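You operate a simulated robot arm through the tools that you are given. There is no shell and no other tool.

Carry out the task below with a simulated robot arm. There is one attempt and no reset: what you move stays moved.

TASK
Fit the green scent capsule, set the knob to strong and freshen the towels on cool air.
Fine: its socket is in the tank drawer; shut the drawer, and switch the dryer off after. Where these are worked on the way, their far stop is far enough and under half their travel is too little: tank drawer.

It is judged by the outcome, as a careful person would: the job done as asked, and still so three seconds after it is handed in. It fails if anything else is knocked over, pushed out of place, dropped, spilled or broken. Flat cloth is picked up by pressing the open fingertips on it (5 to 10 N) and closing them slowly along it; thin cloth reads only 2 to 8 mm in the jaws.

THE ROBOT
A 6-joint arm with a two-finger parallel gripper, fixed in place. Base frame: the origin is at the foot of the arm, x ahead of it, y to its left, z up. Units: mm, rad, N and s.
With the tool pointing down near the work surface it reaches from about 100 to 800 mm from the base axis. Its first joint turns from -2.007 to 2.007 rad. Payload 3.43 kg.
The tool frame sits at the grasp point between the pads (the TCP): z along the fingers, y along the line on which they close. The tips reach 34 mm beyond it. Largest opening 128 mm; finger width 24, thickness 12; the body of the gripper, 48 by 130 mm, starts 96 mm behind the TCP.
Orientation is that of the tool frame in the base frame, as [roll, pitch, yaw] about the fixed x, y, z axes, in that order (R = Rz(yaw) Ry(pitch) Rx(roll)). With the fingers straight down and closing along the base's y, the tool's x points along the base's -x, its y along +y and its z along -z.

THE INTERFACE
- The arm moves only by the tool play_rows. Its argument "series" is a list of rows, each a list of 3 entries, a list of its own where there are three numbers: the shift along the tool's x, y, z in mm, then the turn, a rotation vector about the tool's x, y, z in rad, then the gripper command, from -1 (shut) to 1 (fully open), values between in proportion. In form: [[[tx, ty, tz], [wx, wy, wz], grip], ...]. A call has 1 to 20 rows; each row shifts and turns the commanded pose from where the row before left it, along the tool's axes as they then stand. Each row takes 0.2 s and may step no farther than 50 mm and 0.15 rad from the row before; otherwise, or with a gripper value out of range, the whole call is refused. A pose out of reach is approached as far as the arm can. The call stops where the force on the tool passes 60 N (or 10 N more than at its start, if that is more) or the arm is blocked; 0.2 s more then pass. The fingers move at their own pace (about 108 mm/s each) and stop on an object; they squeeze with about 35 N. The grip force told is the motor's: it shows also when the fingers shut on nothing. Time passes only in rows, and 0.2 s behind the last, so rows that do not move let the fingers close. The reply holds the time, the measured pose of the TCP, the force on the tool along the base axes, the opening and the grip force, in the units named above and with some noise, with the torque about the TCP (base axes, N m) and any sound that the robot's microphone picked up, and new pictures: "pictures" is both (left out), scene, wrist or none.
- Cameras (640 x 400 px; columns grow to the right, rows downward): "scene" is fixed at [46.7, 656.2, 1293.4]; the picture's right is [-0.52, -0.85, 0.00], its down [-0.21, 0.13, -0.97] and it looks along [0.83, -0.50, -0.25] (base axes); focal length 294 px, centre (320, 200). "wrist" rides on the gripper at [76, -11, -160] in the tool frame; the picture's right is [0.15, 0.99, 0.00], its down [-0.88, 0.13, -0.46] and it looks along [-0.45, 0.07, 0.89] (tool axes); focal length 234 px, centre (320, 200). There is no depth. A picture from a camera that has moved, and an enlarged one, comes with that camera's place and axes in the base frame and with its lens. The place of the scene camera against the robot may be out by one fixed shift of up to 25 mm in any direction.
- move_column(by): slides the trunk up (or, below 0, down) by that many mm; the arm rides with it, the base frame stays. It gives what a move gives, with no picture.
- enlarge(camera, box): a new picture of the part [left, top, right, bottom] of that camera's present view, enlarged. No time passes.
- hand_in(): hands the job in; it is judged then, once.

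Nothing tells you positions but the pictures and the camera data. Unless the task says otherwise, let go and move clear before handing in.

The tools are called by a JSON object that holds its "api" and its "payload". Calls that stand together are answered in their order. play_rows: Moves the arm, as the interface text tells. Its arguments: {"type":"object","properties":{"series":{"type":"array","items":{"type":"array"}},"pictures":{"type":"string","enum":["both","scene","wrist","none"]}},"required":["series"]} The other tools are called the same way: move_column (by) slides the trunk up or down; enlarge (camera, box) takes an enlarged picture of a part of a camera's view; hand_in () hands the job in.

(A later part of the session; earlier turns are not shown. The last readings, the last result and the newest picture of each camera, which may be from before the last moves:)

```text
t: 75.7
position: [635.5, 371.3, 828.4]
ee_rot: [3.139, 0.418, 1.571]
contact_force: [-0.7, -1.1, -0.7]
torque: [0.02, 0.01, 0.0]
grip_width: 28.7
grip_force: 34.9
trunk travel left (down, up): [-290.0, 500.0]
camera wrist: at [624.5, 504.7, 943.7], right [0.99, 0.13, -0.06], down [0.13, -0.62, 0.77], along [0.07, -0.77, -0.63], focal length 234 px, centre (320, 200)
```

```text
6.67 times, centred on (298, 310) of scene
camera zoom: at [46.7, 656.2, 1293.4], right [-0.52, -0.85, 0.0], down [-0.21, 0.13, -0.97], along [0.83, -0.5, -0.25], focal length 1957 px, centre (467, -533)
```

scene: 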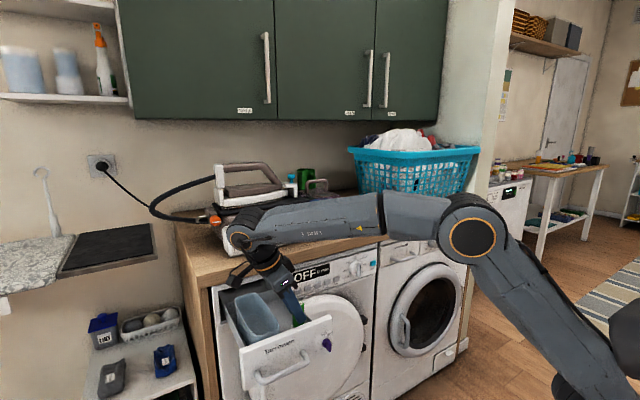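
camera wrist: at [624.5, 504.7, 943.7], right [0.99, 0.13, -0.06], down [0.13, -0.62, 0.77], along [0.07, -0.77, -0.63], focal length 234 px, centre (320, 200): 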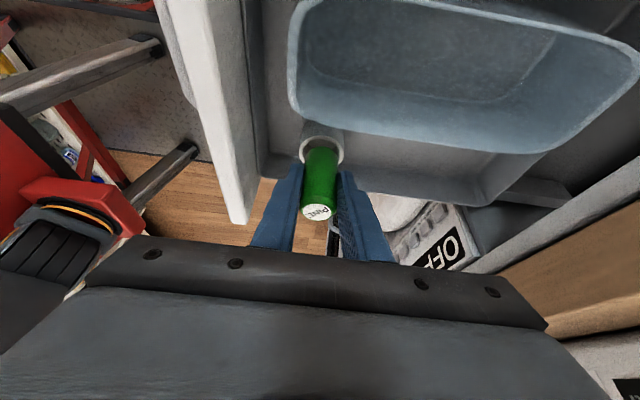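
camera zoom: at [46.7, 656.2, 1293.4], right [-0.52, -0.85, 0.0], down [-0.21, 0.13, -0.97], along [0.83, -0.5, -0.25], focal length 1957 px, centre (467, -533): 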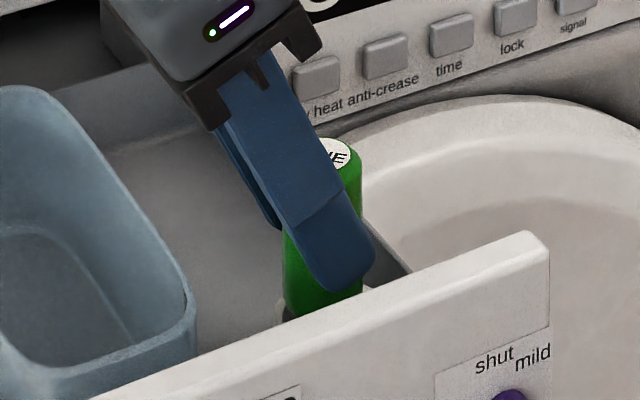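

Centred on the socket. Lowering into it in small steps, watching the force.

{"api": "play_rows", "payload": {"series": [[[2.03, 0, 4.57], [0, 0, 0], -1], [[2.03, 0, 4.57], [0, 0, 0], -1], [[2.03, 0, 4.57], [0, 0, 0], -1], [[0, 0, 0], [0, 0, 0], -1]], "pictures": "wrist"}}

{"api": "enlarge", "payload": {"camera": "wrist", "box": [240, 90, 400, 190]}}

```text
t: 76.7
position: [635.5, 370.6, 814.2]
ee_rot: [3.137, 0.418, 1.569]
contact_force: [-1.2, -3.8, -1.1]
torque: [-0.16, 0.06, -0.03]
grip_width: 28.6
grip_force: 34.9
trunk travel left (down, up): [-290.0, 500.0]
camera wrist: at [624.9, 503.9, 928.5], right [0.99, 0.13, -0.06], down [0.13, -0.62, 0.77], along [0.07, -0.77, -0.63], focal length 234 px, centre (320, 200)
```

wrist: 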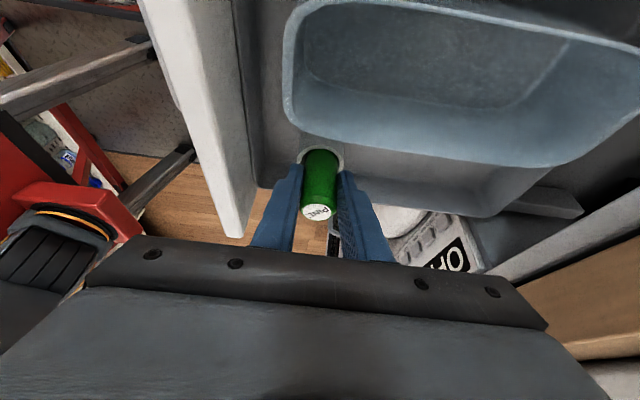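

```text
4.00 times, centred on (320, 140) of wrist
camera zoom: at [624.9, 503.9, 928.5], right [0.99, 0.13, -0.06], down [0.13, -0.62, 0.77], along [0.07, -0.77, -0.63], focal length 937 px, centre (320, 440)
```

zoom: 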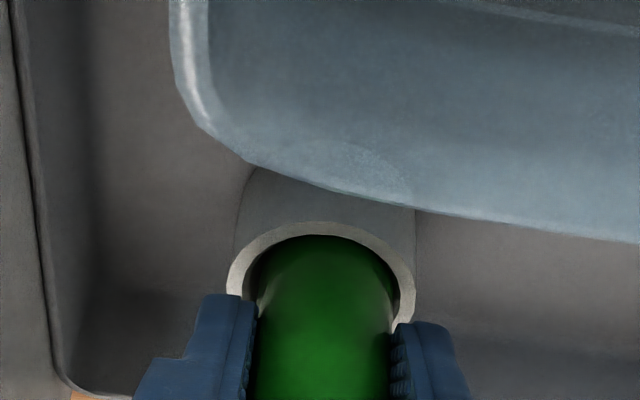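

Light contact on the +y side; nudging 1.2 mm toward −y and continuing down.

{"api": "play_rows", "payload": {"series": [[[-1.1, 0, 0.5], [0, 0, 0], -1], [[2.03, 0, 4.57], [0, 0, 0], -1], [[2.03, 0, 4.57], [0, 0, 0], -1], [[0, 0, 0], [0, 0, 0], -1]], "pictures": "wrist"}}

{"api": "enlarge", "payload": {"camera": "wrist", "box": [240, 110, 400, 210]}}

```text
t: 77.7
position: [636.7, 369.4, 804.2]
ee_rot: [3.138, 0.417, 1.571]
contact_force: [0.4, 0.8, -1.2]
torque: [-0.03, 0.01, 0.01]
grip_width: 28.7
grip_force: 35.3
trunk travel left (down, up): [-290.0, 500.0]
camera wrist: at [624.8, 503.2, 919.1], right [0.99, 0.13, -0.06], down [0.13, -0.62, 0.77], along [0.07, -0.77, -0.63], focal length 234 px, centre (320, 200)
```

wrist: 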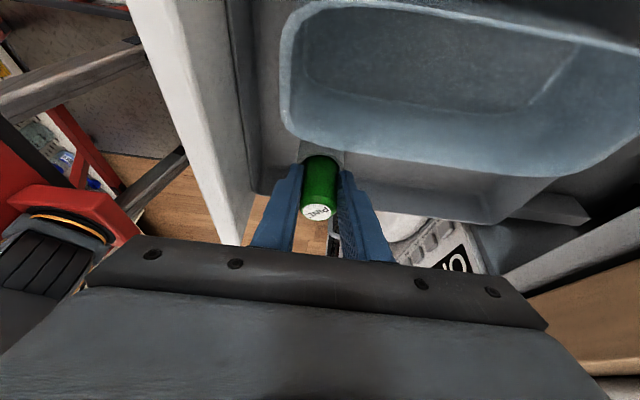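

```text
4.00 times, centred on (320, 160) of wrist
camera zoom: at [624.8, 503.2, 919.1], right [0.99, 0.13, -0.06], down [0.13, -0.62, 0.77], along [0.07, -0.77, -0.63], focal length 937 px, centre (320, 360)
```

zoom: 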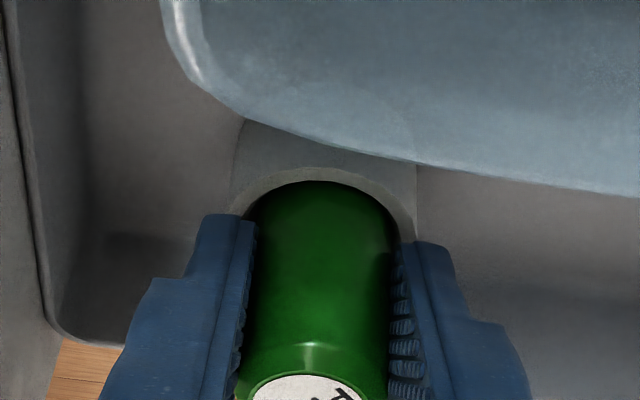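

It's entering the socket freely. Continuing in small steps.

{"api": "play_rows", "payload": {"series": [[[1.2, 0, 2.74], [0, 0, 0], -1], [[1.2, 0, 2.74], [0, 0, 0], -1], [[0, 0, 0], [0, 0, 0], -1]], "pictures": "none"}}

{"api": "play_rows", "payload": {"series": [[[1.2, 0, 2.74], [0, 0, 0], -1], [[0, 0, 0], [0, 0, 0], -1]], "pictures": "wrist"}}

{"api": "enlarge", "payload": {"camera": "wrist", "box": [240, 110, 400, 210]}}

```text
t: 78.5
position: [635.3, 369.2, 803.7]
ee_rot: [3.13, 0.413, 1.567]
contact_force: [1.4, 4.1, 52.6]
torque: [0.01, 0.87, -0.26]
grip_width: 28.6
grip_force: 34.6
trunk travel left (down, up): [-290.0, 500.0]
```

```text
t: 78.8
position: [637.0, 368.4, 802.7]
ee_rot: [3.131, 0.413, 1.565]
contact_force: [0.6, -1.5, 17.6]
torque: [-0.09, 0.27, 0.2]
grip_width: 28.7
grip_force: 34.9
trunk travel left (down, up): [-290.0, 500.0]
stopped in row 1: the force on the tool passed its limit at 66 N (the readings are from after the stop); the commanded pose is now the measured one
camera wrist: at [624.9, 502.4, 918.4], right [0.99, 0.13, -0.05], down [0.12, -0.62, 0.77], along [0.07, -0.77, -0.63], focal length 234 px, centre (320, 200)
```

wrist: 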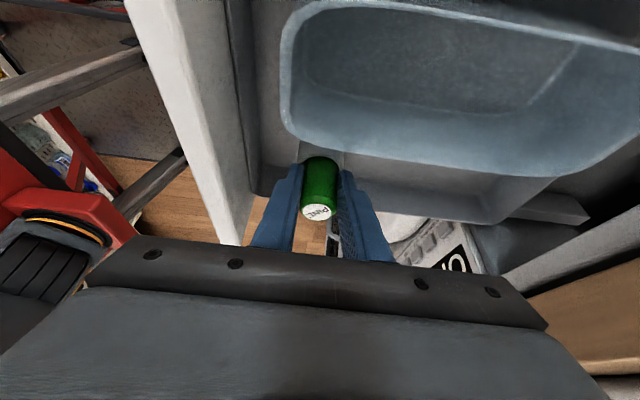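

```text
4.00 times, centred on (320, 160) of wrist
camera zoom: at [624.9, 502.4, 918.4], right [0.99, 0.13, -0.05], down [0.12, -0.62, 0.77], along [0.07, -0.77, -0.63], focal length 937 px, centre (320, 360)
```

zoom: 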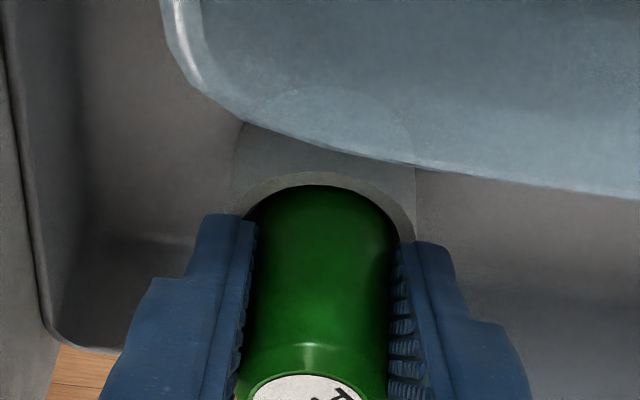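

The fingertips have reached the socket's rim. I'll ease up a millimetre and open so the capsule settles in, then retreat along the tool axis.

{"api": "play_rows", "payload": {"series": [[[-0.6, 0, -1.4], [0, 0, 0], -1], [[0, 0, 0], [0, 0, 0], -0.45], [[0, 0, 0], [0, 0, 0], -0.35], [[0, 0, 0], [0, 0, 0], -0.3], [[0, 0, 0], [0, 0, 0], -0.3]], "pictures": "wrist"}}

{"api": "enlarge", "payload": {"camera": "wrist", "box": [240, 130, 400, 230]}}

```text
t: 80.0
position: [636.1, 369.8, 803.2]
ee_rot: [3.132, 0.413, 1.566]
contact_force: [0.5, -2.6, 10.4]
torque: [-0.14, 0.21, 0.0]
grip_width: 44.5
grip_force: 0.0
trunk travel left (down, up): [-290.0, 500.0]
camera wrist: at [624.8, 502.7, 918.2], right [0.99, 0.13, -0.05], down [0.12, -0.62, 0.77], along [0.07, -0.77, -0.63], focal length 234 px, centre (320, 200)
```

wrist: 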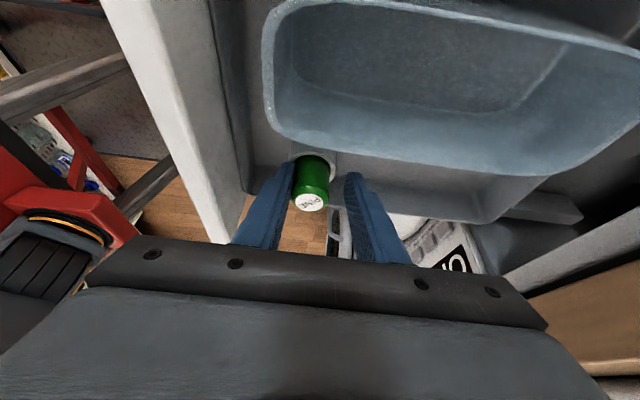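

```text
4.00 times, centred on (320, 180) of wrist
camera zoom: at [624.8, 502.7, 918.2], right [0.99, 0.13, -0.05], down [0.12, -0.62, 0.77], along [0.07, -0.77, -0.63], focal length 937 px, centre (320, 280)
```

zoom: 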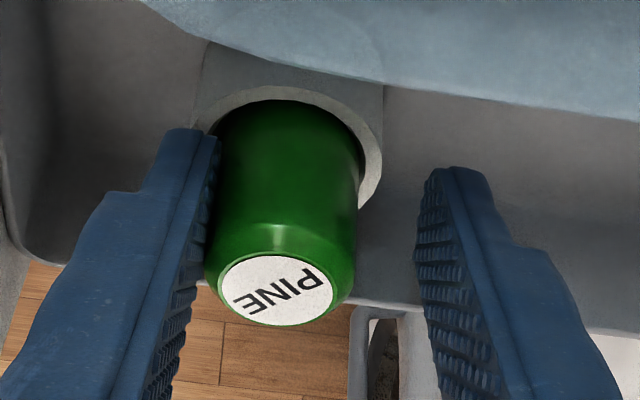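

The capsule is in the socket (the drawer slid a few millimetres with the finger's friction, harmless). Retreating along the tool axis.

{"api": "play_rows", "payload": {"series": [[[0, 0, -5], [0, 0, 0], -0.3], [[0, 0, -15], [0, 0, 0], -0.3], [[0, 0, -25], [0, 0, 0], -0.3], [[0, 0, -35], [0, 0, 0], -0.3], [[0, 0, 0], [0, 0, 0], -0.3]], "pictures": "both"}}

{"api": "enlarge", "payload": {"camera": "wrist", "box": [240, 80, 400, 180]}}

{"api": "enlarge", "payload": {"camera": "scene", "box": [220, 270, 348, 350]}}

```text
t: 81.2
position: [635.4, 402.4, 876.3]
ee_rot: [3.133, 0.413, 1.568]
contact_force: [-0.2, 0.1, 0.0]
torque: [0.0, 0.02, 0.0]
grip_width: 44.9
grip_force: 0.0
trunk travel left (down, up): [-290.0, 500.0]
camera wrist: at [623.8, 535.6, 991.2], right [0.99, 0.14, -0.05], down [0.12, -0.62, 0.77], along [0.07, -0.77, -0.63], focal length 234 px, centre (320, 200)
```

scene: 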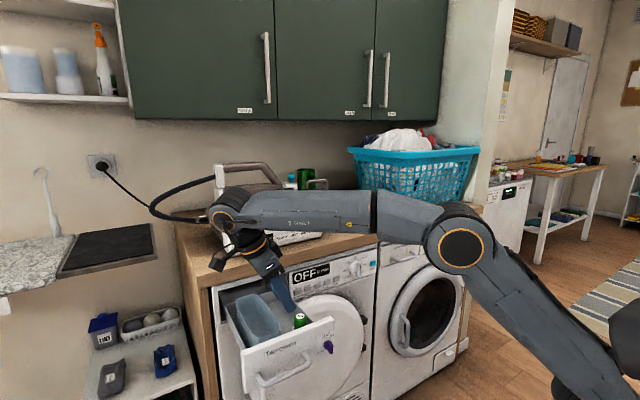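
wrist: 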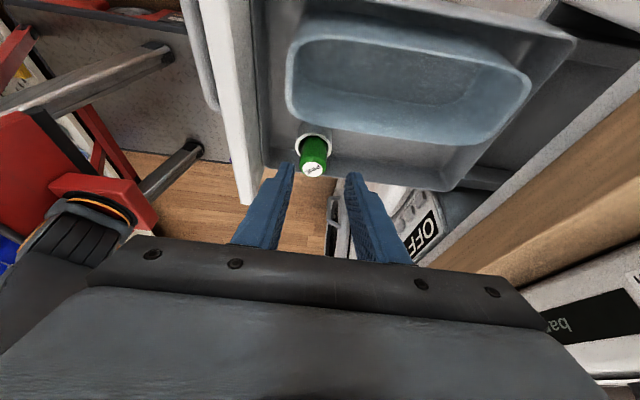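

```text
4.00 times, centred on (320, 130) of wrist
camera zoom: at [623.8, 535.6, 991.2], right [0.99, 0.14, -0.05], down [0.12, -0.62, 0.77], along [0.07, -0.77, -0.63], focal length 937 px, centre (320, 480)
```

zoom: 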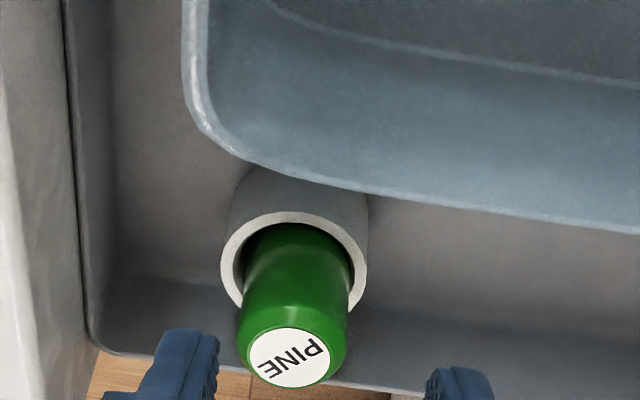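

```text
5.00 times, centred on (284, 310) of scene
camera zoom: at [46.7, 656.2, 1293.4], right [-0.52, -0.85, 0.0], down [-0.21, 0.13, -0.97], along [0.83, -0.5, -0.25], focal length 1468 px, centre (500, -350)
```

zoom: 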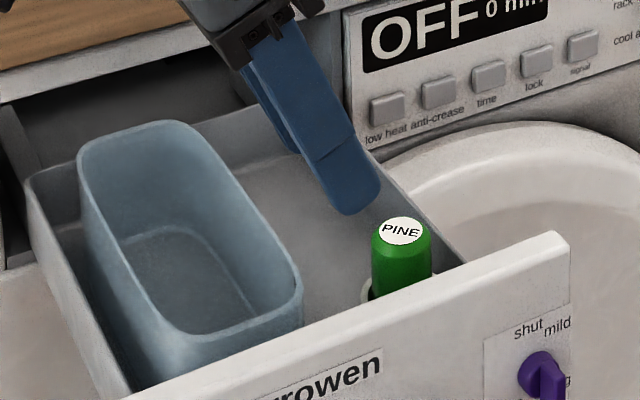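

The capsule stands upright in its socket. Next I'll withdraw in front of the drawer and bring the tool horizontal to push the drawer shut.

{"api": "play_rows", "payload": {"series": [[[-17, 0, -38.4], [0, 0, 0], -0.3], [[-17, 0, -38.4], [0, 0, 0], -0.6], [[7, -41, -3.1], [0, 0, 0], -1], [[7, -41, -3.1], [0, 0, 0], -1], [[7, -41, -3.1], [0, 0, 0], -1], [[7, -41, -3.1], [0, 0, 0], -1], [[7, -41, -3.1], [0, 0, 0], -1], [[0, 0, 0], [0, 0, 0], -1]], "pictures": "wrist"}}

{"api": "enlarge", "payload": {"camera": "wrist", "box": [300, 60, 460, 160]}}

{"api": "enlarge", "payload": {"camera": "scene", "box": [220, 270, 348, 350]}}

```text
t: 83.0
position: [461.5, 427.0, 972.5]
ee_rot: [3.091, 0.444, 1.567]
contact_force: [-0.2, 0.5, 0.0]
torque: [0.0, -0.01, 0.04]
grip_width: 0.4
grip_force: 32.9
out of reach, approached as far as the arm can: row 2, 5, 6, 7
trunk travel left (down, up): [-290.0, 500.0]
camera wrist: at [442.9, 563.7, 1081.6], right [0.99, 0.15, -0.02], down [0.1, -0.6, 0.8], along [0.11, -0.79, -0.61], focal length 234 px, centre (320, 200)
```

wrist: 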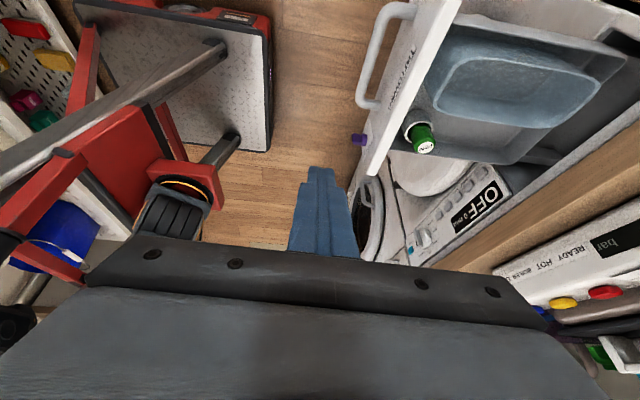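

```text
4.00 times, centred on (380, 110) of wrist
camera zoom: at [442.9, 563.7, 1081.6], right [0.99, 0.15, -0.02], down [0.1, -0.6, 0.8], along [0.11, -0.79, -0.61], focal length 937 px, centre (80, 560)
```

zoom: 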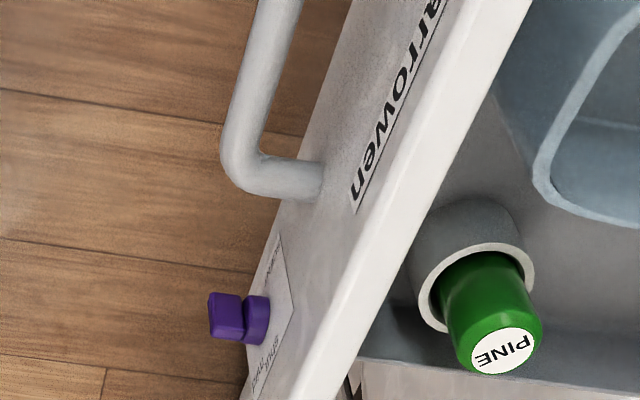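

```text
5.00 times, centred on (284, 310) of scene
camera zoom: at [46.7, 656.2, 1293.4], right [-0.52, -0.85, 0.0], down [-0.21, 0.13, -0.97], along [0.83, -0.5, -0.25], focal length 1468 px, centre (500, -350)
```

zoom: 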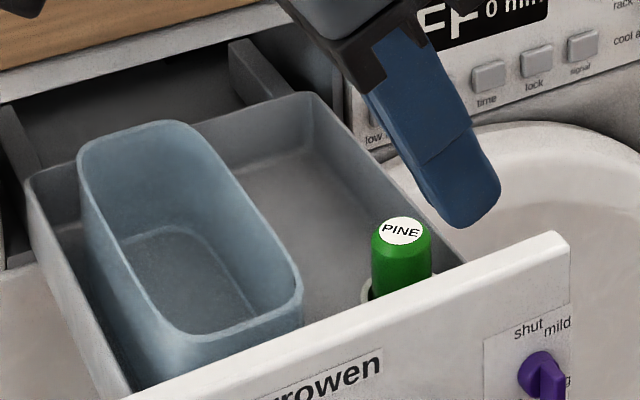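

Triangulated, the capsule's top is right over the rim's centre: upright and seated. Now descending in front of the drawer and turning the tool to horizontal.

{"api": "move_column", "payload": {"by": 55}}

{"api": "play_rows", "payload": {"series": [[[18, -6, 37], [0, 0, 0], -1], [[18, -6, 37], [0, 0, 0], -1], [[18, -6, 37], [0, 0, 0], -1], [[18, -6, 37], [0, 0, 0], -1], [[0, 0, 0], [-0.1406, 0.0297, 0.0297], -1], [[0, 0, 0], [-0.1406, 0.0297, 0.0297], -1], [[0, 0, 0], [-0.1406, 0.0297, 0.0297], -1], [[0, 0, 0], [-0.1406, 0.0297, 0.0297], -1], [[0, 0, 0], [-0.1406, 0.0297, 0.0297], -1], [[0, 0, 0], [-0.1406, 0.0297, 0.0297], -1], [[0, 0, 0], [-0.1406, 0.0297, 0.0297], -1], [[0, 0, 0], [-0.1406, 0.0297, 0.0297], -1], [[0, 0, 0], [-0.1406, 0.0297, 0.0297], -1], [[0, 0, 0], [-0.1406, 0.0297, 0.0297], -1], [[0, 0, 0], [-0.1406, 0.0297, 0.0297], -1], [[0, 0, 0], [0, 0, 0], -1]], "pictures": "both"}}

```text
t: 84.0
position: [461.2, 427.9, 1025.8]
ee_rot: [3.091, 0.443, 1.567]
contact_force: [-0.4, 0.6, -0.5]
torque: [0.04, -0.03, -0.01]
grip_width: 0.2
grip_force: 33.1
trunk travel left (down, up): [-345.0, 445.0]
```

```text
t: 87.4
position: [475.0, 407.5, 862.5]
ee_rot: [1.522, 0.029, 1.544]
contact_force: [0.3, -0.2, -0.8]
torque: [-0.02, -0.02, 0.01]
grip_width: 0.2
grip_force: 32.9
out of reach, approached as far as the arm can: row 2, 3, 4
trunk travel left (down, up): [-345.0, 445.0]
camera wrist: at [318.6, 487.0, 840.7], right [-0.04, 0.17, 0.98], down [-0.48, -0.86, 0.13], along [0.87, -0.47, 0.12], focal length 234 px, centre (320, 200)
```

scene: 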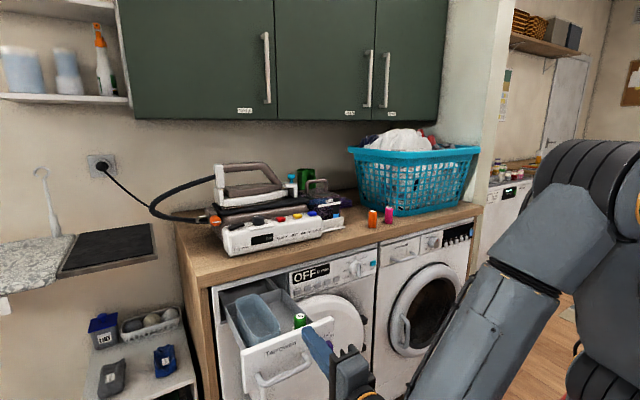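
wrist: 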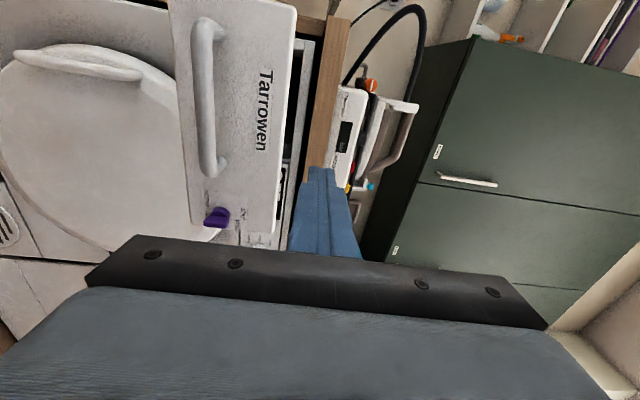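

Now lowering to the drawer front's mid-height and squaring up.

{"api": "play_rows", "payload": {"series": [[[6, -20, 0], [0.049, 0.027, 0.029], -1], [[6, -20, 0], [0, 0, 0], -1], [[0, -19, 0], [0, 0, 0], -1], [[0, 0, 0], [0, 0, 0], -1]], "pictures": "wrist"}}

```text
t: 88.4
position: [457.2, 434.4, 803.2]
ee_rot: [1.573, -0.004, 1.617]
contact_force: [-0.2, -0.6, 0.1]
torque: [0.02, 0.01, -0.03]
grip_width: 0.1
grip_force: 32.8
trunk travel left (down, up): [-345.0, 445.0]
camera wrist: at [294.9, 502.5, 792.7], right [-0.01, 0.14, 0.99], down [-0.42, -0.9, 0.13], along [0.91, -0.41, 0.06], focal length 234 px, centre (320, 200)
```

wrist: 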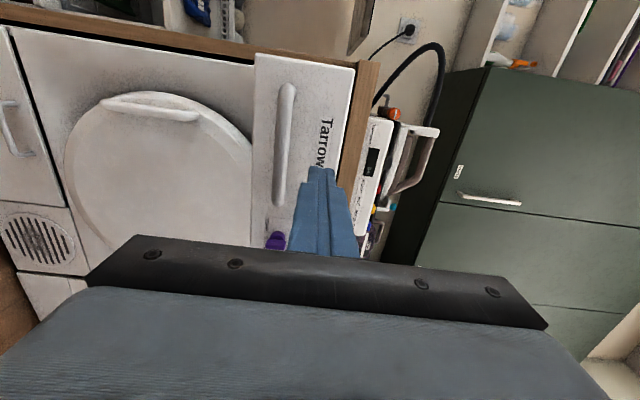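

{"api": "play_rows", "payload": {"series": [[[-5, 0, 15], [0, -0.046, 0], -1], [[-5, 0, 15], [0, 0, 0], -1], [[0, 0, 15], [0, 0, 0], -1], [[0, 0, 15], [0, 0, 0], -1], [[0, 0, 15], [0, 0, 0], -1], [[0, 0, 15], [0, 0, 0], -1], [[0, 0, 0], [0, 0, 0], -1]], "pictures": "both"}}

```text
t: 90.0
position: [546.2, 425.1, 803.5]
ee_rot: [1.571, -0.001, 1.567]
contact_force: [0.0, 0.1, -0.8]
torque: [-0.01, 0.01, 0.01]
grip_width: 0.0
grip_force: 33.3
trunk travel left (down, up): [-345.0, 445.0]
camera wrist: at [388.0, 501.1, 791.5], right [0.0, 0.15, 0.99], down [-0.46, -0.88, 0.13], along [0.89, -0.45, 0.06], focal length 234 px, centre (320, 200)
```

scene: 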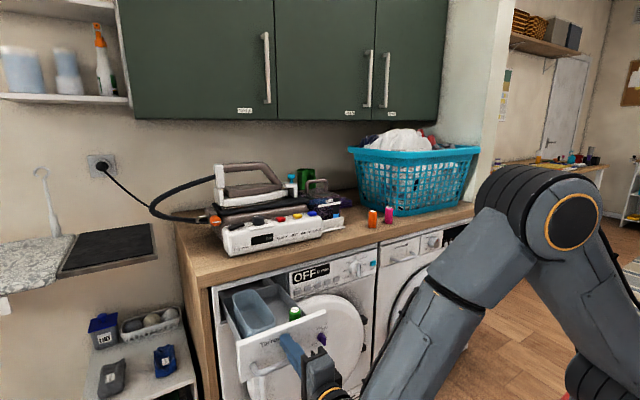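
wrist: 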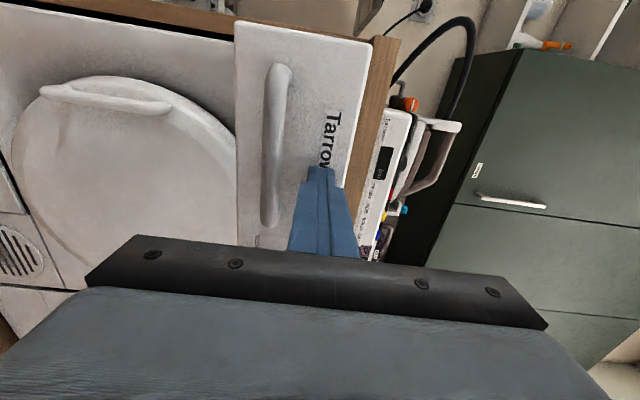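

The drawer is sliding in smoothly under the push. Continuing.

{"api": "play_rows", "payload": {"series": [[[0, 0, 14], [0, 0, 0], -1], [[0, 0, 14], [0, 0, 0], -1], [[0, 0, 14], [0, 0, 0], -1], [[0, 0, 14], [0, 0, 0], -1], [[0, 0, 14], [0, 0, 0], -1], [[0, 0, 14], [0, 0, 0], -1], [[0, 0, 14], [0, 0, 0], -1], [[0, 0, 14], [0, 0, 0], -1], [[0, 0, 14], [0, 0, 0], -1], [[0, 0, 14], [0, 0, 0], -1], [[0, 0, 0], [0, 0, 0], -1]], "pictures": "scene"}}

{"api": "enlarge", "payload": {"camera": "scene", "box": [200, 260, 360, 360]}}

```text
t: 92.4
position: [687.4, 424.5, 802.4]
ee_rot: [1.572, 0.001, 1.57]
contact_force: [0.2, 0.2, 0.1]
torque: [0.01, -0.03, 0.0]
grip_width: 0.0
grip_force: 33.0
trunk travel left (down, up): [-345.0, 445.0]
```

scene: 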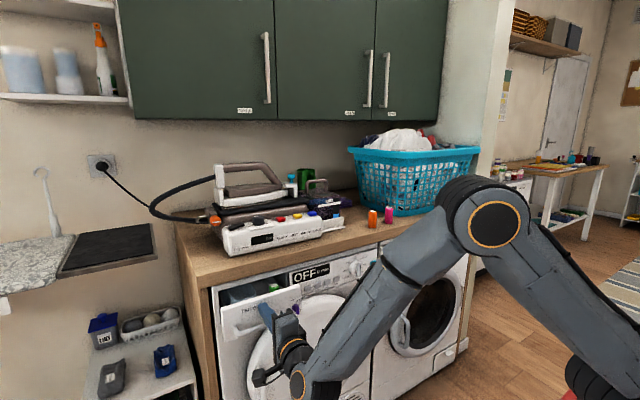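

```text
4.00 times, centred on (280, 310) of scene
camera zoom: at [46.7, 656.2, 1293.4], right [-0.52, -0.85, 0.0], down [-0.21, 0.13, -0.97], along [0.83, -0.5, -0.25], focal length 1174 px, centre (480, -240)
```

zoom: 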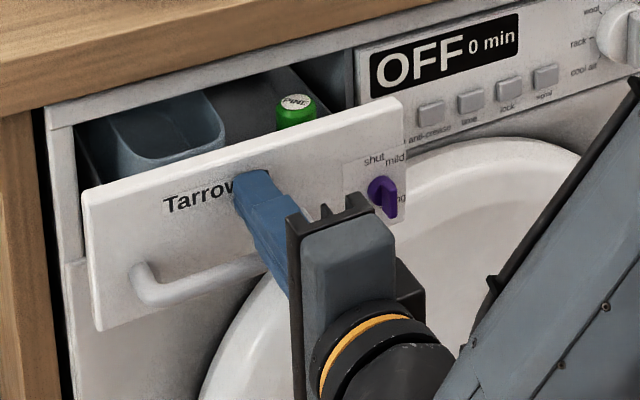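

{"api": "play_rows", "payload": {"series": [[[0, 0, 10], [0, 0, 0], -1], [[0, 0, 10], [0, 0, 0], -1], [[0, 0, 10], [0, 0, 0], -1], [[0, 0, 10], [0, 0, 0], -1], [[0, 0, 10], [0, 0, 0], -1], [[0, 0, 10], [0, 0, 0], -1], [[0, 0, 0], [0, 0, 0], -1]], "pictures": "scene"}}

{"api": "enlarge", "payload": {"camera": "scene", "box": [200, 250, 360, 350]}}

```text
t: 94.0
position: [747.1, 425.0, 803.0]
ee_rot: [1.572, 0.002, 1.569]
contact_force: [-0.2, 0.0, -0.4]
torque: [-0.05, -0.01, 0.02]
grip_width: 0.0
grip_force: 32.9
trunk travel left (down, up): [-345.0, 445.0]
```

scene: 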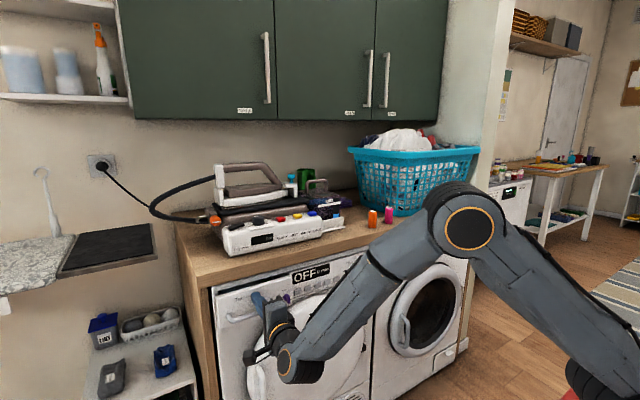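

```text
4.00 times, centred on (280, 300) of scene
camera zoom: at [46.7, 656.2, 1293.4], right [-0.52, -0.85, 0.0], down [-0.21, 0.13, -0.97], along [0.83, -0.5, -0.25], focal length 1174 px, centre (480, -200)
```

zoom: 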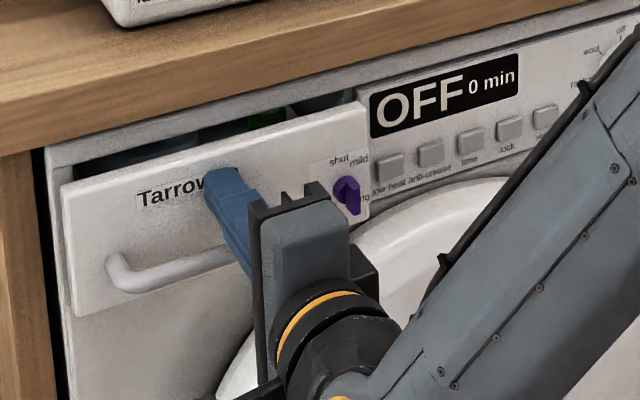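

Nearly closed and the capsule clears the opening. Pushing the last part gently until it stops.

{"api": "play_rows", "payload": {"series": [[[0, 0, 7], [0, 0, 0], -1], [[0, 0, 7], [0, 0, 0], -1], [[0, 0, 6], [0, 0, 0], -1], [[0, 0, 4], [0, 0, 0], -1], [[0, 0, 0], [0, 0, 0], -1]], "pictures": "scene"}}

{"api": "enlarge", "payload": {"camera": "scene", "box": [200, 250, 360, 350]}}

```text
t: 95.2
position: [771.3, 425.9, 802.6]
ee_rot: [1.572, 0.0, 1.569]
contact_force: [0.3, 0.5, 0.4]
torque: [0.03, 0.0, 0.0]
grip_width: 0.3
grip_force: 33.1
trunk travel left (down, up): [-345.0, 445.0]
```

scene: 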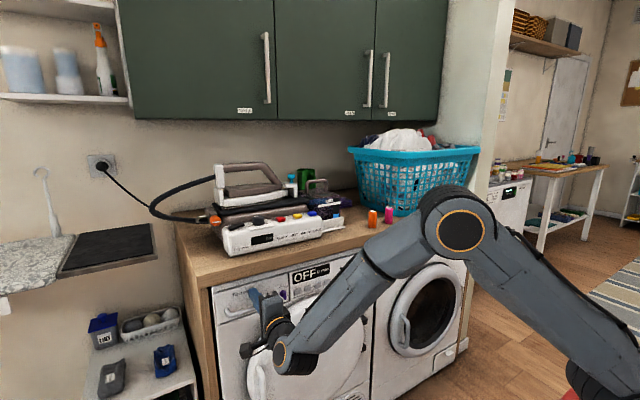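

```text
4.00 times, centred on (280, 300) of scene
camera zoom: at [46.7, 656.2, 1293.4], right [-0.52, -0.85, 0.0], down [-0.21, 0.13, -0.97], along [0.83, -0.5, -0.25], focal length 1174 px, centre (480, -200)
```

zoom: 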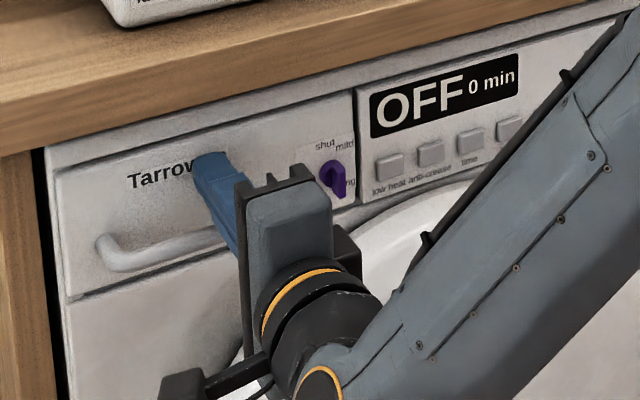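

{"api": "play_rows", "payload": {"series": [[[0, 0, 3], [0, 0, 0], -1], [[0, 0, 2], [0, 0, 0], -1], [[0, 0, 0], [0, 0, 0], -1]], "pictures": "none"}}

{"api": "play_rows", "payload": {"series": [[[0, 0, 2], [0, 0, 0], -1], [[0, 0, 2], [0, 0, 0], -1], [[0, 0, 0], [0, 0, 0], -1]], "pictures": "none"}}

```text
t: 96.1
position: [772.4, 425.1, 802.6]
ee_rot: [1.574, 0.001, 1.57]
contact_force: [-47.7, -7.6, 8.7]
torque: [0.47, -0.32, -0.23]
grip_width: 0.0
grip_force: 33.0
trunk travel left (down, up): [-345.0, 445.0]
stopped in row 3: the force on the tool passed its limit at 62 N (the readings are from after the stop); the commanded pose is now the measured one
```

```text
t: 96.5
position: [774.0, 424.8, 802.5]
ee_rot: [1.573, 0.003, 1.571]
contact_force: [-48.2, -3.3, 11.2]
torque: [0.41, -0.42, -0.16]
grip_width: 0.2
grip_force: 33.1
trunk travel left (down, up): [-345.0, 445.0]
stopped in row 1: the force on the tool passed its limit at 67 N (the readings are from after the stop); the commanded pose is now the measured one
```

The drawer is fully shut against its stop. Backing off to look at the scent knob.

{"api": "play_rows", "payload": {"series": [[[0, 0, -30], [0, 0, 0], -1], [[0, 0, -30], [0, 0, 0], -1], [[-15, 0, -30], [0, 0, 0], -0.3], [[-35, 0, -10], [0, 0, 0], 0], [[0, 0, 0], [0, 0, 0], 0]], "pictures": "both"}}

{"api": "enlarge", "payload": {"camera": "wrist", "box": [220, 80, 380, 180]}}

{"api": "enlarge", "payload": {"camera": "scene", "box": [200, 250, 360, 350]}}

```text
t: 97.7
position: [676.5, 375.0, 800.5]
ee_rot: [1.575, 0.001, 1.569]
contact_force: [0.6, -0.3, -1.0]
torque: [0.02, -0.02, 0.0]
grip_width: 63.8
grip_force: 0.0
trunk travel left (down, up): [-345.0, 445.0]
camera wrist: at [517.4, 450.4, 789.5], right [0.01, 0.15, 0.99], down [-0.46, -0.88, 0.13], along [0.89, -0.45, 0.06], focal length 234 px, centre (320, 200)
```

scene: 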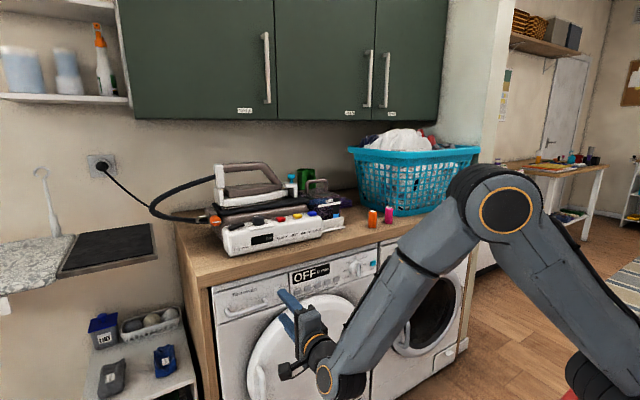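
wrist: 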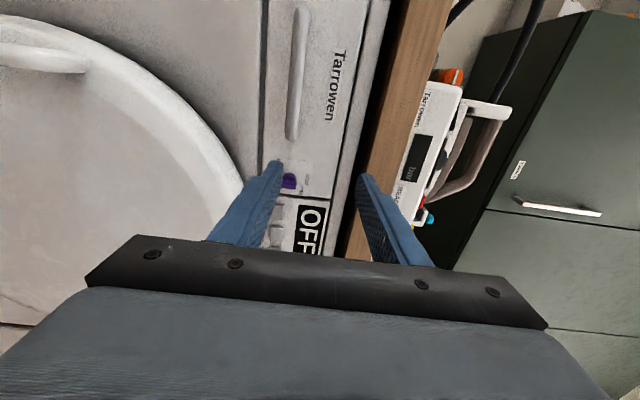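

```text
4.00 times, centred on (300, 130) of wrist
camera zoom: at [517.4, 450.4, 789.5], right [0.01, 0.15, 0.99], down [-0.46, -0.88, 0.13], along [0.89, -0.45, 0.06], focal length 937 px, centre (400, 480)
```

zoom: 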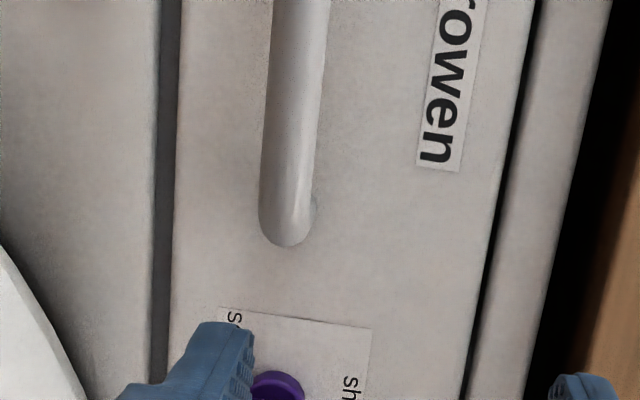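

```text
4.00 times, centred on (280, 300) of scene
camera zoom: at [46.7, 656.2, 1293.4], right [-0.52, -0.85, 0.0], down [-0.21, 0.13, -0.97], along [0.83, -0.5, -0.25], focal length 1174 px, centre (480, -200)
```

zoom: 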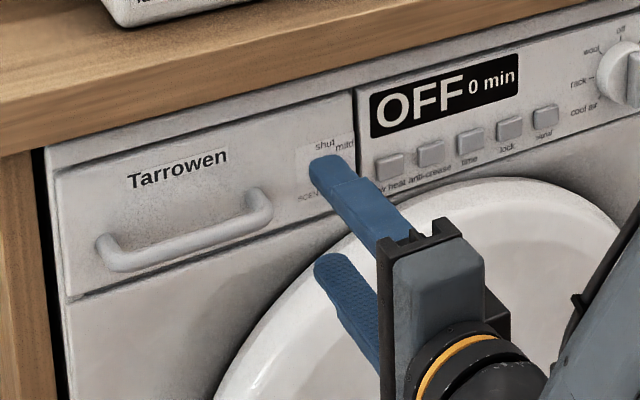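

Drawer fully closed. Now I'll line up with the knob and roll so the fingers close horizontally across its upright bar.

{"api": "play_rows", "payload": {"series": [[[-21.5, -17, 0], [0, 0, 0], 0], [[-21.5, -17, 0], [0, 0, 0], 0], [[0, 0, 0], [0, 0, -0.15], 0], [[0, 0, 0], [0, 0, -0.15], 0], [[0, 0, 0], [0, 0, -0.15], 0], [[0, 0, 0], [0, 0, -0.15], 0], [[0, 0, 0], [0, 0, -0.15], 0], [[0, 0, 0], [0, 0, -0.15], 0], [[0, 0, 0], [0, 0, -0.15], 0], [[0, 0, 0], [0, 0, -0.15], 0], [[0, 0, 0], [0, 0, -0.15], 0], [[0, 0, 0], [0, 0, -0.15], 0], [[0, 0, 0], [0, 0, -0.0708], 0], [[0, 0, 0], [0, 0, 0], 0]], "pictures": "wrist"}}

{"api": "enlarge", "payload": {"camera": "wrist", "box": [240, 100, 400, 200]}}

```text
t: 100.7
position: [675.5, 331.2, 767.1]
ee_rot: [-2.68, 1.566, -2.685]
contact_force: [0.0, 0.7, 0.0]
torque: [-0.02, -0.03, 0.0]
grip_width: 64.2
grip_force: 0.1
trunk travel left (down, up): [-345.0, 445.0]
camera wrist: at [516.3, 319.4, 691.7], right [0.0, 0.99, -0.15], down [-0.45, 0.13, 0.88], along [0.89, 0.07, 0.45], focal length 234 px, centre (320, 200)
```

wrist: 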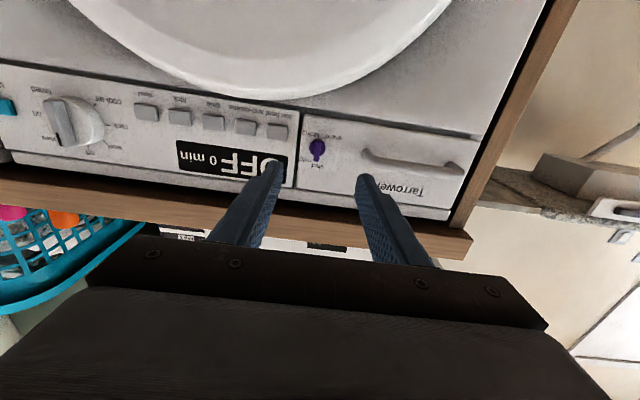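

```text
4.00 times, centred on (320, 150) of wrist
camera zoom: at [516.3, 319.4, 691.7], right [0.0, 0.99, -0.15], down [-0.45, 0.13, 0.88], along [0.89, 0.07, 0.45], focal length 937 px, centre (320, 400)
```

zoom: 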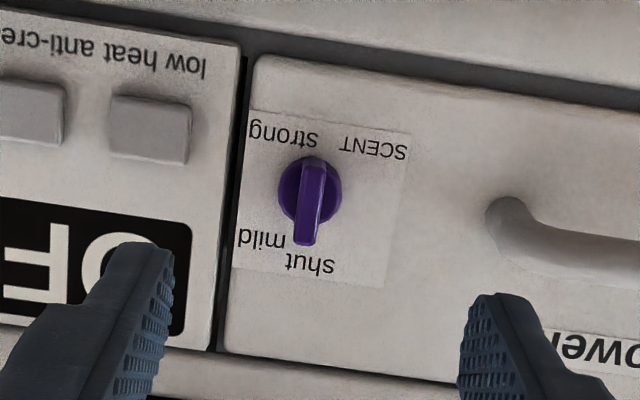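

Knob centre is at about (800, 328, 766); the bar is upright. Narrowing the jaws and approaching.

{"api": "play_rows", "payload": {"series": [[[0, -3, 0], [0, 0, 0], -0.5], [[0, 0, 20], [0, 0, 0], -0.5], [[0, 0, 20], [0, 0, 0], -0.5], [[0, 0, 20], [0, 0, 0], -0.5], [[0, 0, 0], [0, 0, 0], -0.5]], "pictures": "both"}}

{"api": "enlarge", "payload": {"camera": "wrist", "box": [256, 100, 384, 180]}}

{"api": "enlarge", "payload": {"camera": "scene", "box": [240, 260, 336, 320]}}

```text
t: 101.9
position: [736.8, 328.7, 766.9]
ee_rot: [-2.867, 1.567, -2.869]
contact_force: [-0.1, 0.0, -0.4]
torque: [0.01, 0.01, 0.0]
grip_width: 31.9
grip_force: 0.1
trunk travel left (down, up): [-345.0, 445.0]
camera wrist: at [576.3, 316.7, 691.4], right [0.0, 0.99, -0.15], down [-0.45, 0.13, 0.88], along [0.89, 0.07, 0.45], focal length 234 px, centre (320, 200)
```

scene: 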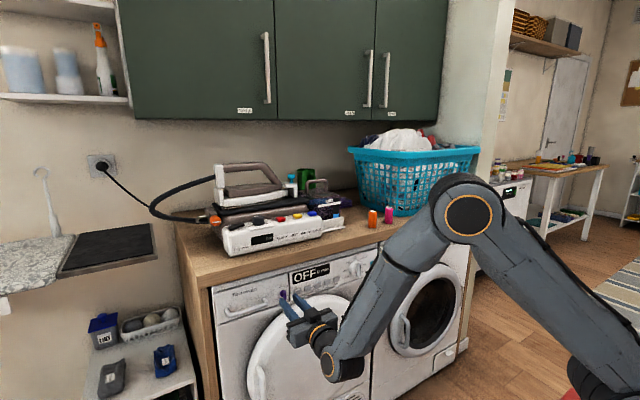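
wrist: 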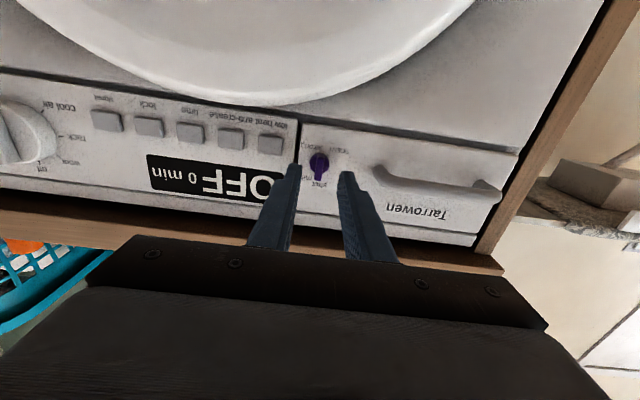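

```text
5.00 times, centred on (320, 140) of wrist
camera zoom: at [576.3, 316.7, 691.4], right [0.0, 0.99, -0.15], down [-0.45, 0.13, 0.88], along [0.89, 0.07, 0.45], focal length 1171 px, centre (320, 500)
```

zoom: 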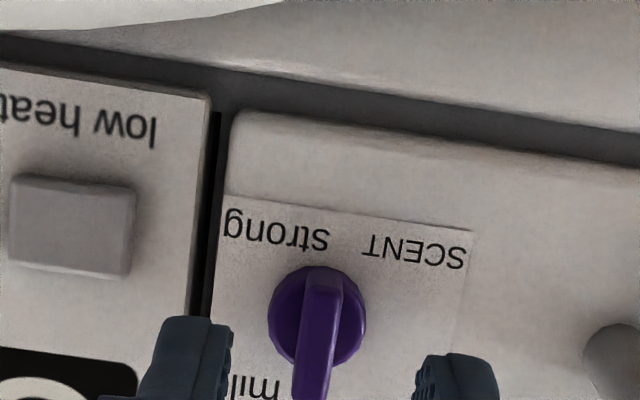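

```text
6.67 times, centred on (288, 290) of scene
camera zoom: at [46.7, 656.2, 1293.4], right [-0.52, -0.85, 0.0], down [-0.21, 0.13, -0.97], along [0.83, -0.5, -0.25], focal length 1957 px, centre (533, -400)
```

zoom: 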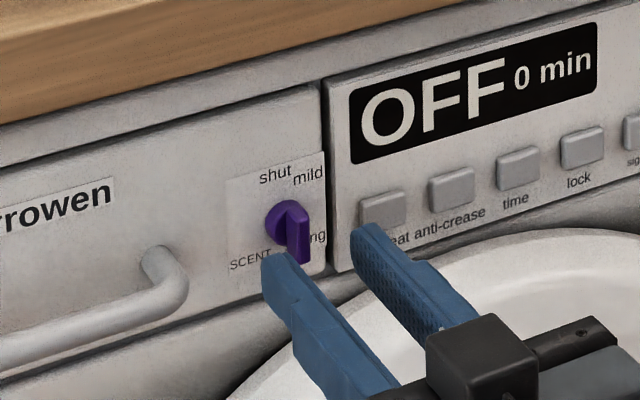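

{"api": "play_rows", "payload": {"series": [[[2, -0.7, 12], [0, 0, 0], -0.5], [[0, 0, 12], [0, 0, 0], -0.5], [[0, 0, 0], [0, 0, 0], -0.5], [[0, 0, 0], [0, 0, 0], -0.8], [[0, 0, 0], [0, 0, 0], -1], [[0, 0, 0], [0, 0, 0], -1]], "pictures": "both"}}

{"api": "enlarge", "payload": {"camera": "wrist", "box": [256, 100, 384, 180]}}

{"api": "enlarge", "payload": {"camera": "scene", "box": [240, 260, 336, 320]}}

```text
t: 103.3
position: [759.1, 327.4, 764.0]
ee_rot: [-2.88, 1.567, -2.885]
contact_force: [0.6, 1.5, 0.3]
torque: [0.01, 0.14, 0.05]
grip_width: 6.9
grip_force: 40.6
trunk travel left (down, up): [-345.0, 445.0]
camera wrist: at [600.1, 315.9, 689.3], right [0.0, 0.99, -0.15], down [-0.45, 0.13, 0.88], along [0.89, 0.07, 0.45], focal length 234 px, centre (320, 200)
```

scene: 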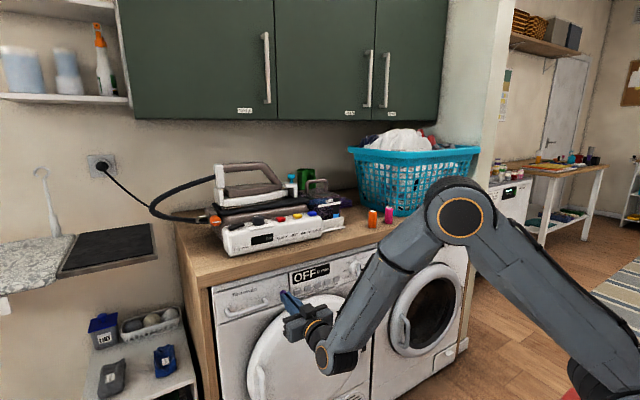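
wrist: 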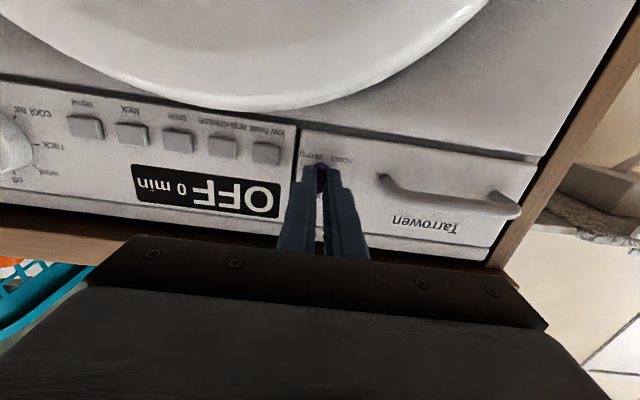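

```text
5.00 times, centred on (320, 140) of wrist
camera zoom: at [600.1, 315.9, 689.3], right [0.0, 0.99, -0.15], down [-0.45, 0.13, 0.88], along [0.89, 0.07, 0.45], focal length 1171 px, centre (320, 500)
```

zoom: 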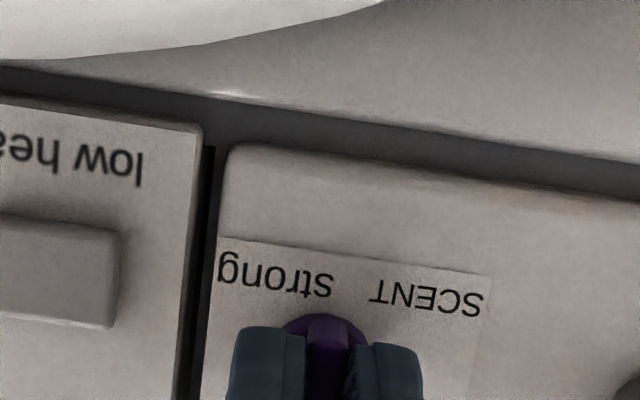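

```text
6.67 times, centred on (288, 290) of scene
camera zoom: at [46.7, 656.2, 1293.4], right [-0.52, -0.85, 0.0], down [-0.21, 0.13, -0.97], along [0.83, -0.5, -0.25], focal length 1957 px, centre (533, -400)
```

zoom: 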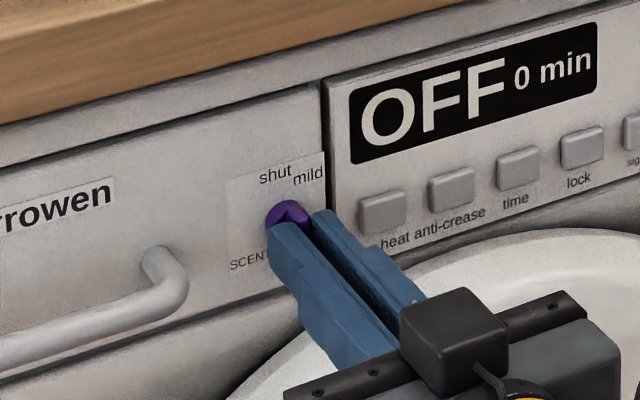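

Gripped the bar (6.9 mm). Turning clockwise gradually, watching torque and sounds.

{"api": "play_rows", "payload": {"series": [[[0, 0, 0], [0, 0, 0.1], -1], [[0, 0, 0], [0, 0, 0.1], -1], [[0, 0, 0], [0, 0, 0.1], -1], [[0, 0, 0], [0, 0, 0.1], -1], [[0, 0, 0], [0, 0, 0], -1]], "pictures": "none"}}

{"api": "play_rows", "payload": {"series": [[[0, 0, 0], [0, 0, 0.1], -1], [[0, 0, 0], [0, 0, 0.1], -1], [[0, 0, 0], [0, 0, 0.1], -1], [[0, 0, 0], [0, 0, 0.1], -1], [[0, 0, 0], [0, 0, 0], -1]], "pictures": "none"}}

{"api": "play_rows", "payload": {"series": [[[0, 0, 0], [0, 0, 0.1], -1], [[0, 0, 0], [0, 0, 0.1], -1], [[0, 0, 0], [0, 0, 0.1], -1], [[0, 0, 0], [0, 0, 0.1], -1], [[0, 0, 0], [0, 0, 0], -1]], "pictures": "none"}}

{"api": "play_rows", "payload": {"series": [[[0, 0, 0], [0, 0, 0.1], -1], [[0, 0, 0], [0, 0, 0.1], -1], [[0, 0, 0], [0, 0, 0.1], -1], [[0, 0, 0], [0, 0, 0.1], -1], [[0, 0, 0], [0, 0, 0], -1]], "pictures": "both"}}

```text
t: 104.5
position: [760.2, 327.4, 764.0]
ee_rot: [1.584, 1.171, 1.581]
contact_force: [-2.6, 0.9, 0.5]
torque: [0.0, 0.62, 0.42]
grip_width: 6.7
grip_force: 41.0
trunk travel left (down, up): [-345.0, 445.0]
```

```text
t: 105.7
position: [760.1, 327.9, 764.5]
ee_rot: [1.577, 0.772, 1.573]
contact_force: [-1.2, 3.0, 0.9]
torque: [-0.04, 0.55, 0.83]
grip_width: 6.7
grip_force: 41.3
trunk travel left (down, up): [-345.0, 445.0]
```

```text
t: 106.9
position: [758.6, 327.5, 765.3]
ee_rot: [1.576, 0.369, 1.571]
contact_force: [0.9, 7.4, 3.3]
torque: [-0.04, 0.08, 0.99]
grip_width: 6.7
grip_force: 40.3
trunk travel left (down, up): [-345.0, 445.0]
```

```text
t: 108.1
position: [759.4, 327.3, 765.4]
ee_rot: [1.574, -0.028, 1.571]
contact_force: [0.8, 10.3, 7.5]
torque: [-1.02, -0.26, 0.5]
grip_width: 6.8
grip_force: 41.2
trunk travel left (down, up): [-345.0, 445.0]
camera wrist: at [600.5, 403.6, 756.2], right [0.0, 0.12, 0.99], down [-0.46, -0.88, 0.11], along [0.89, -0.45, 0.05], focal length 234 px, centre (320, 200)
```

scene: 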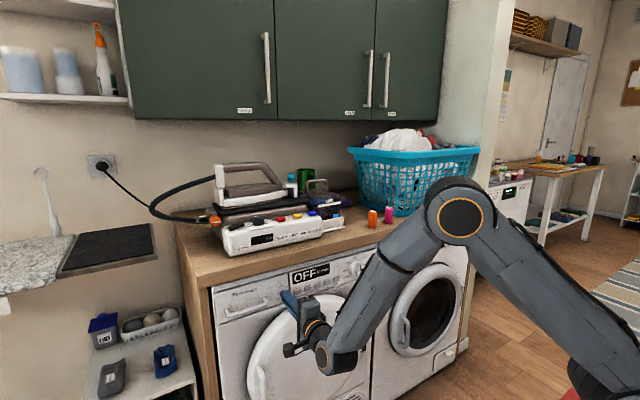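
wrist: 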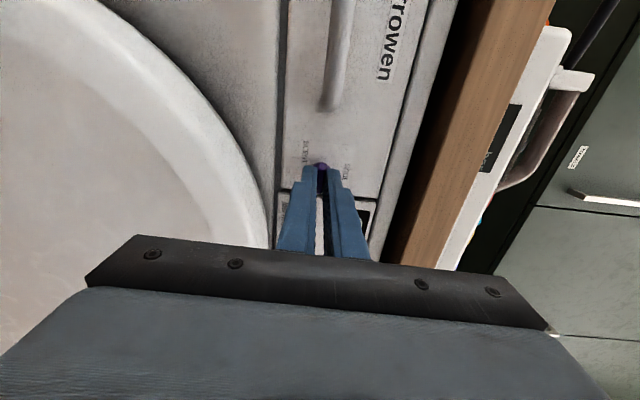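

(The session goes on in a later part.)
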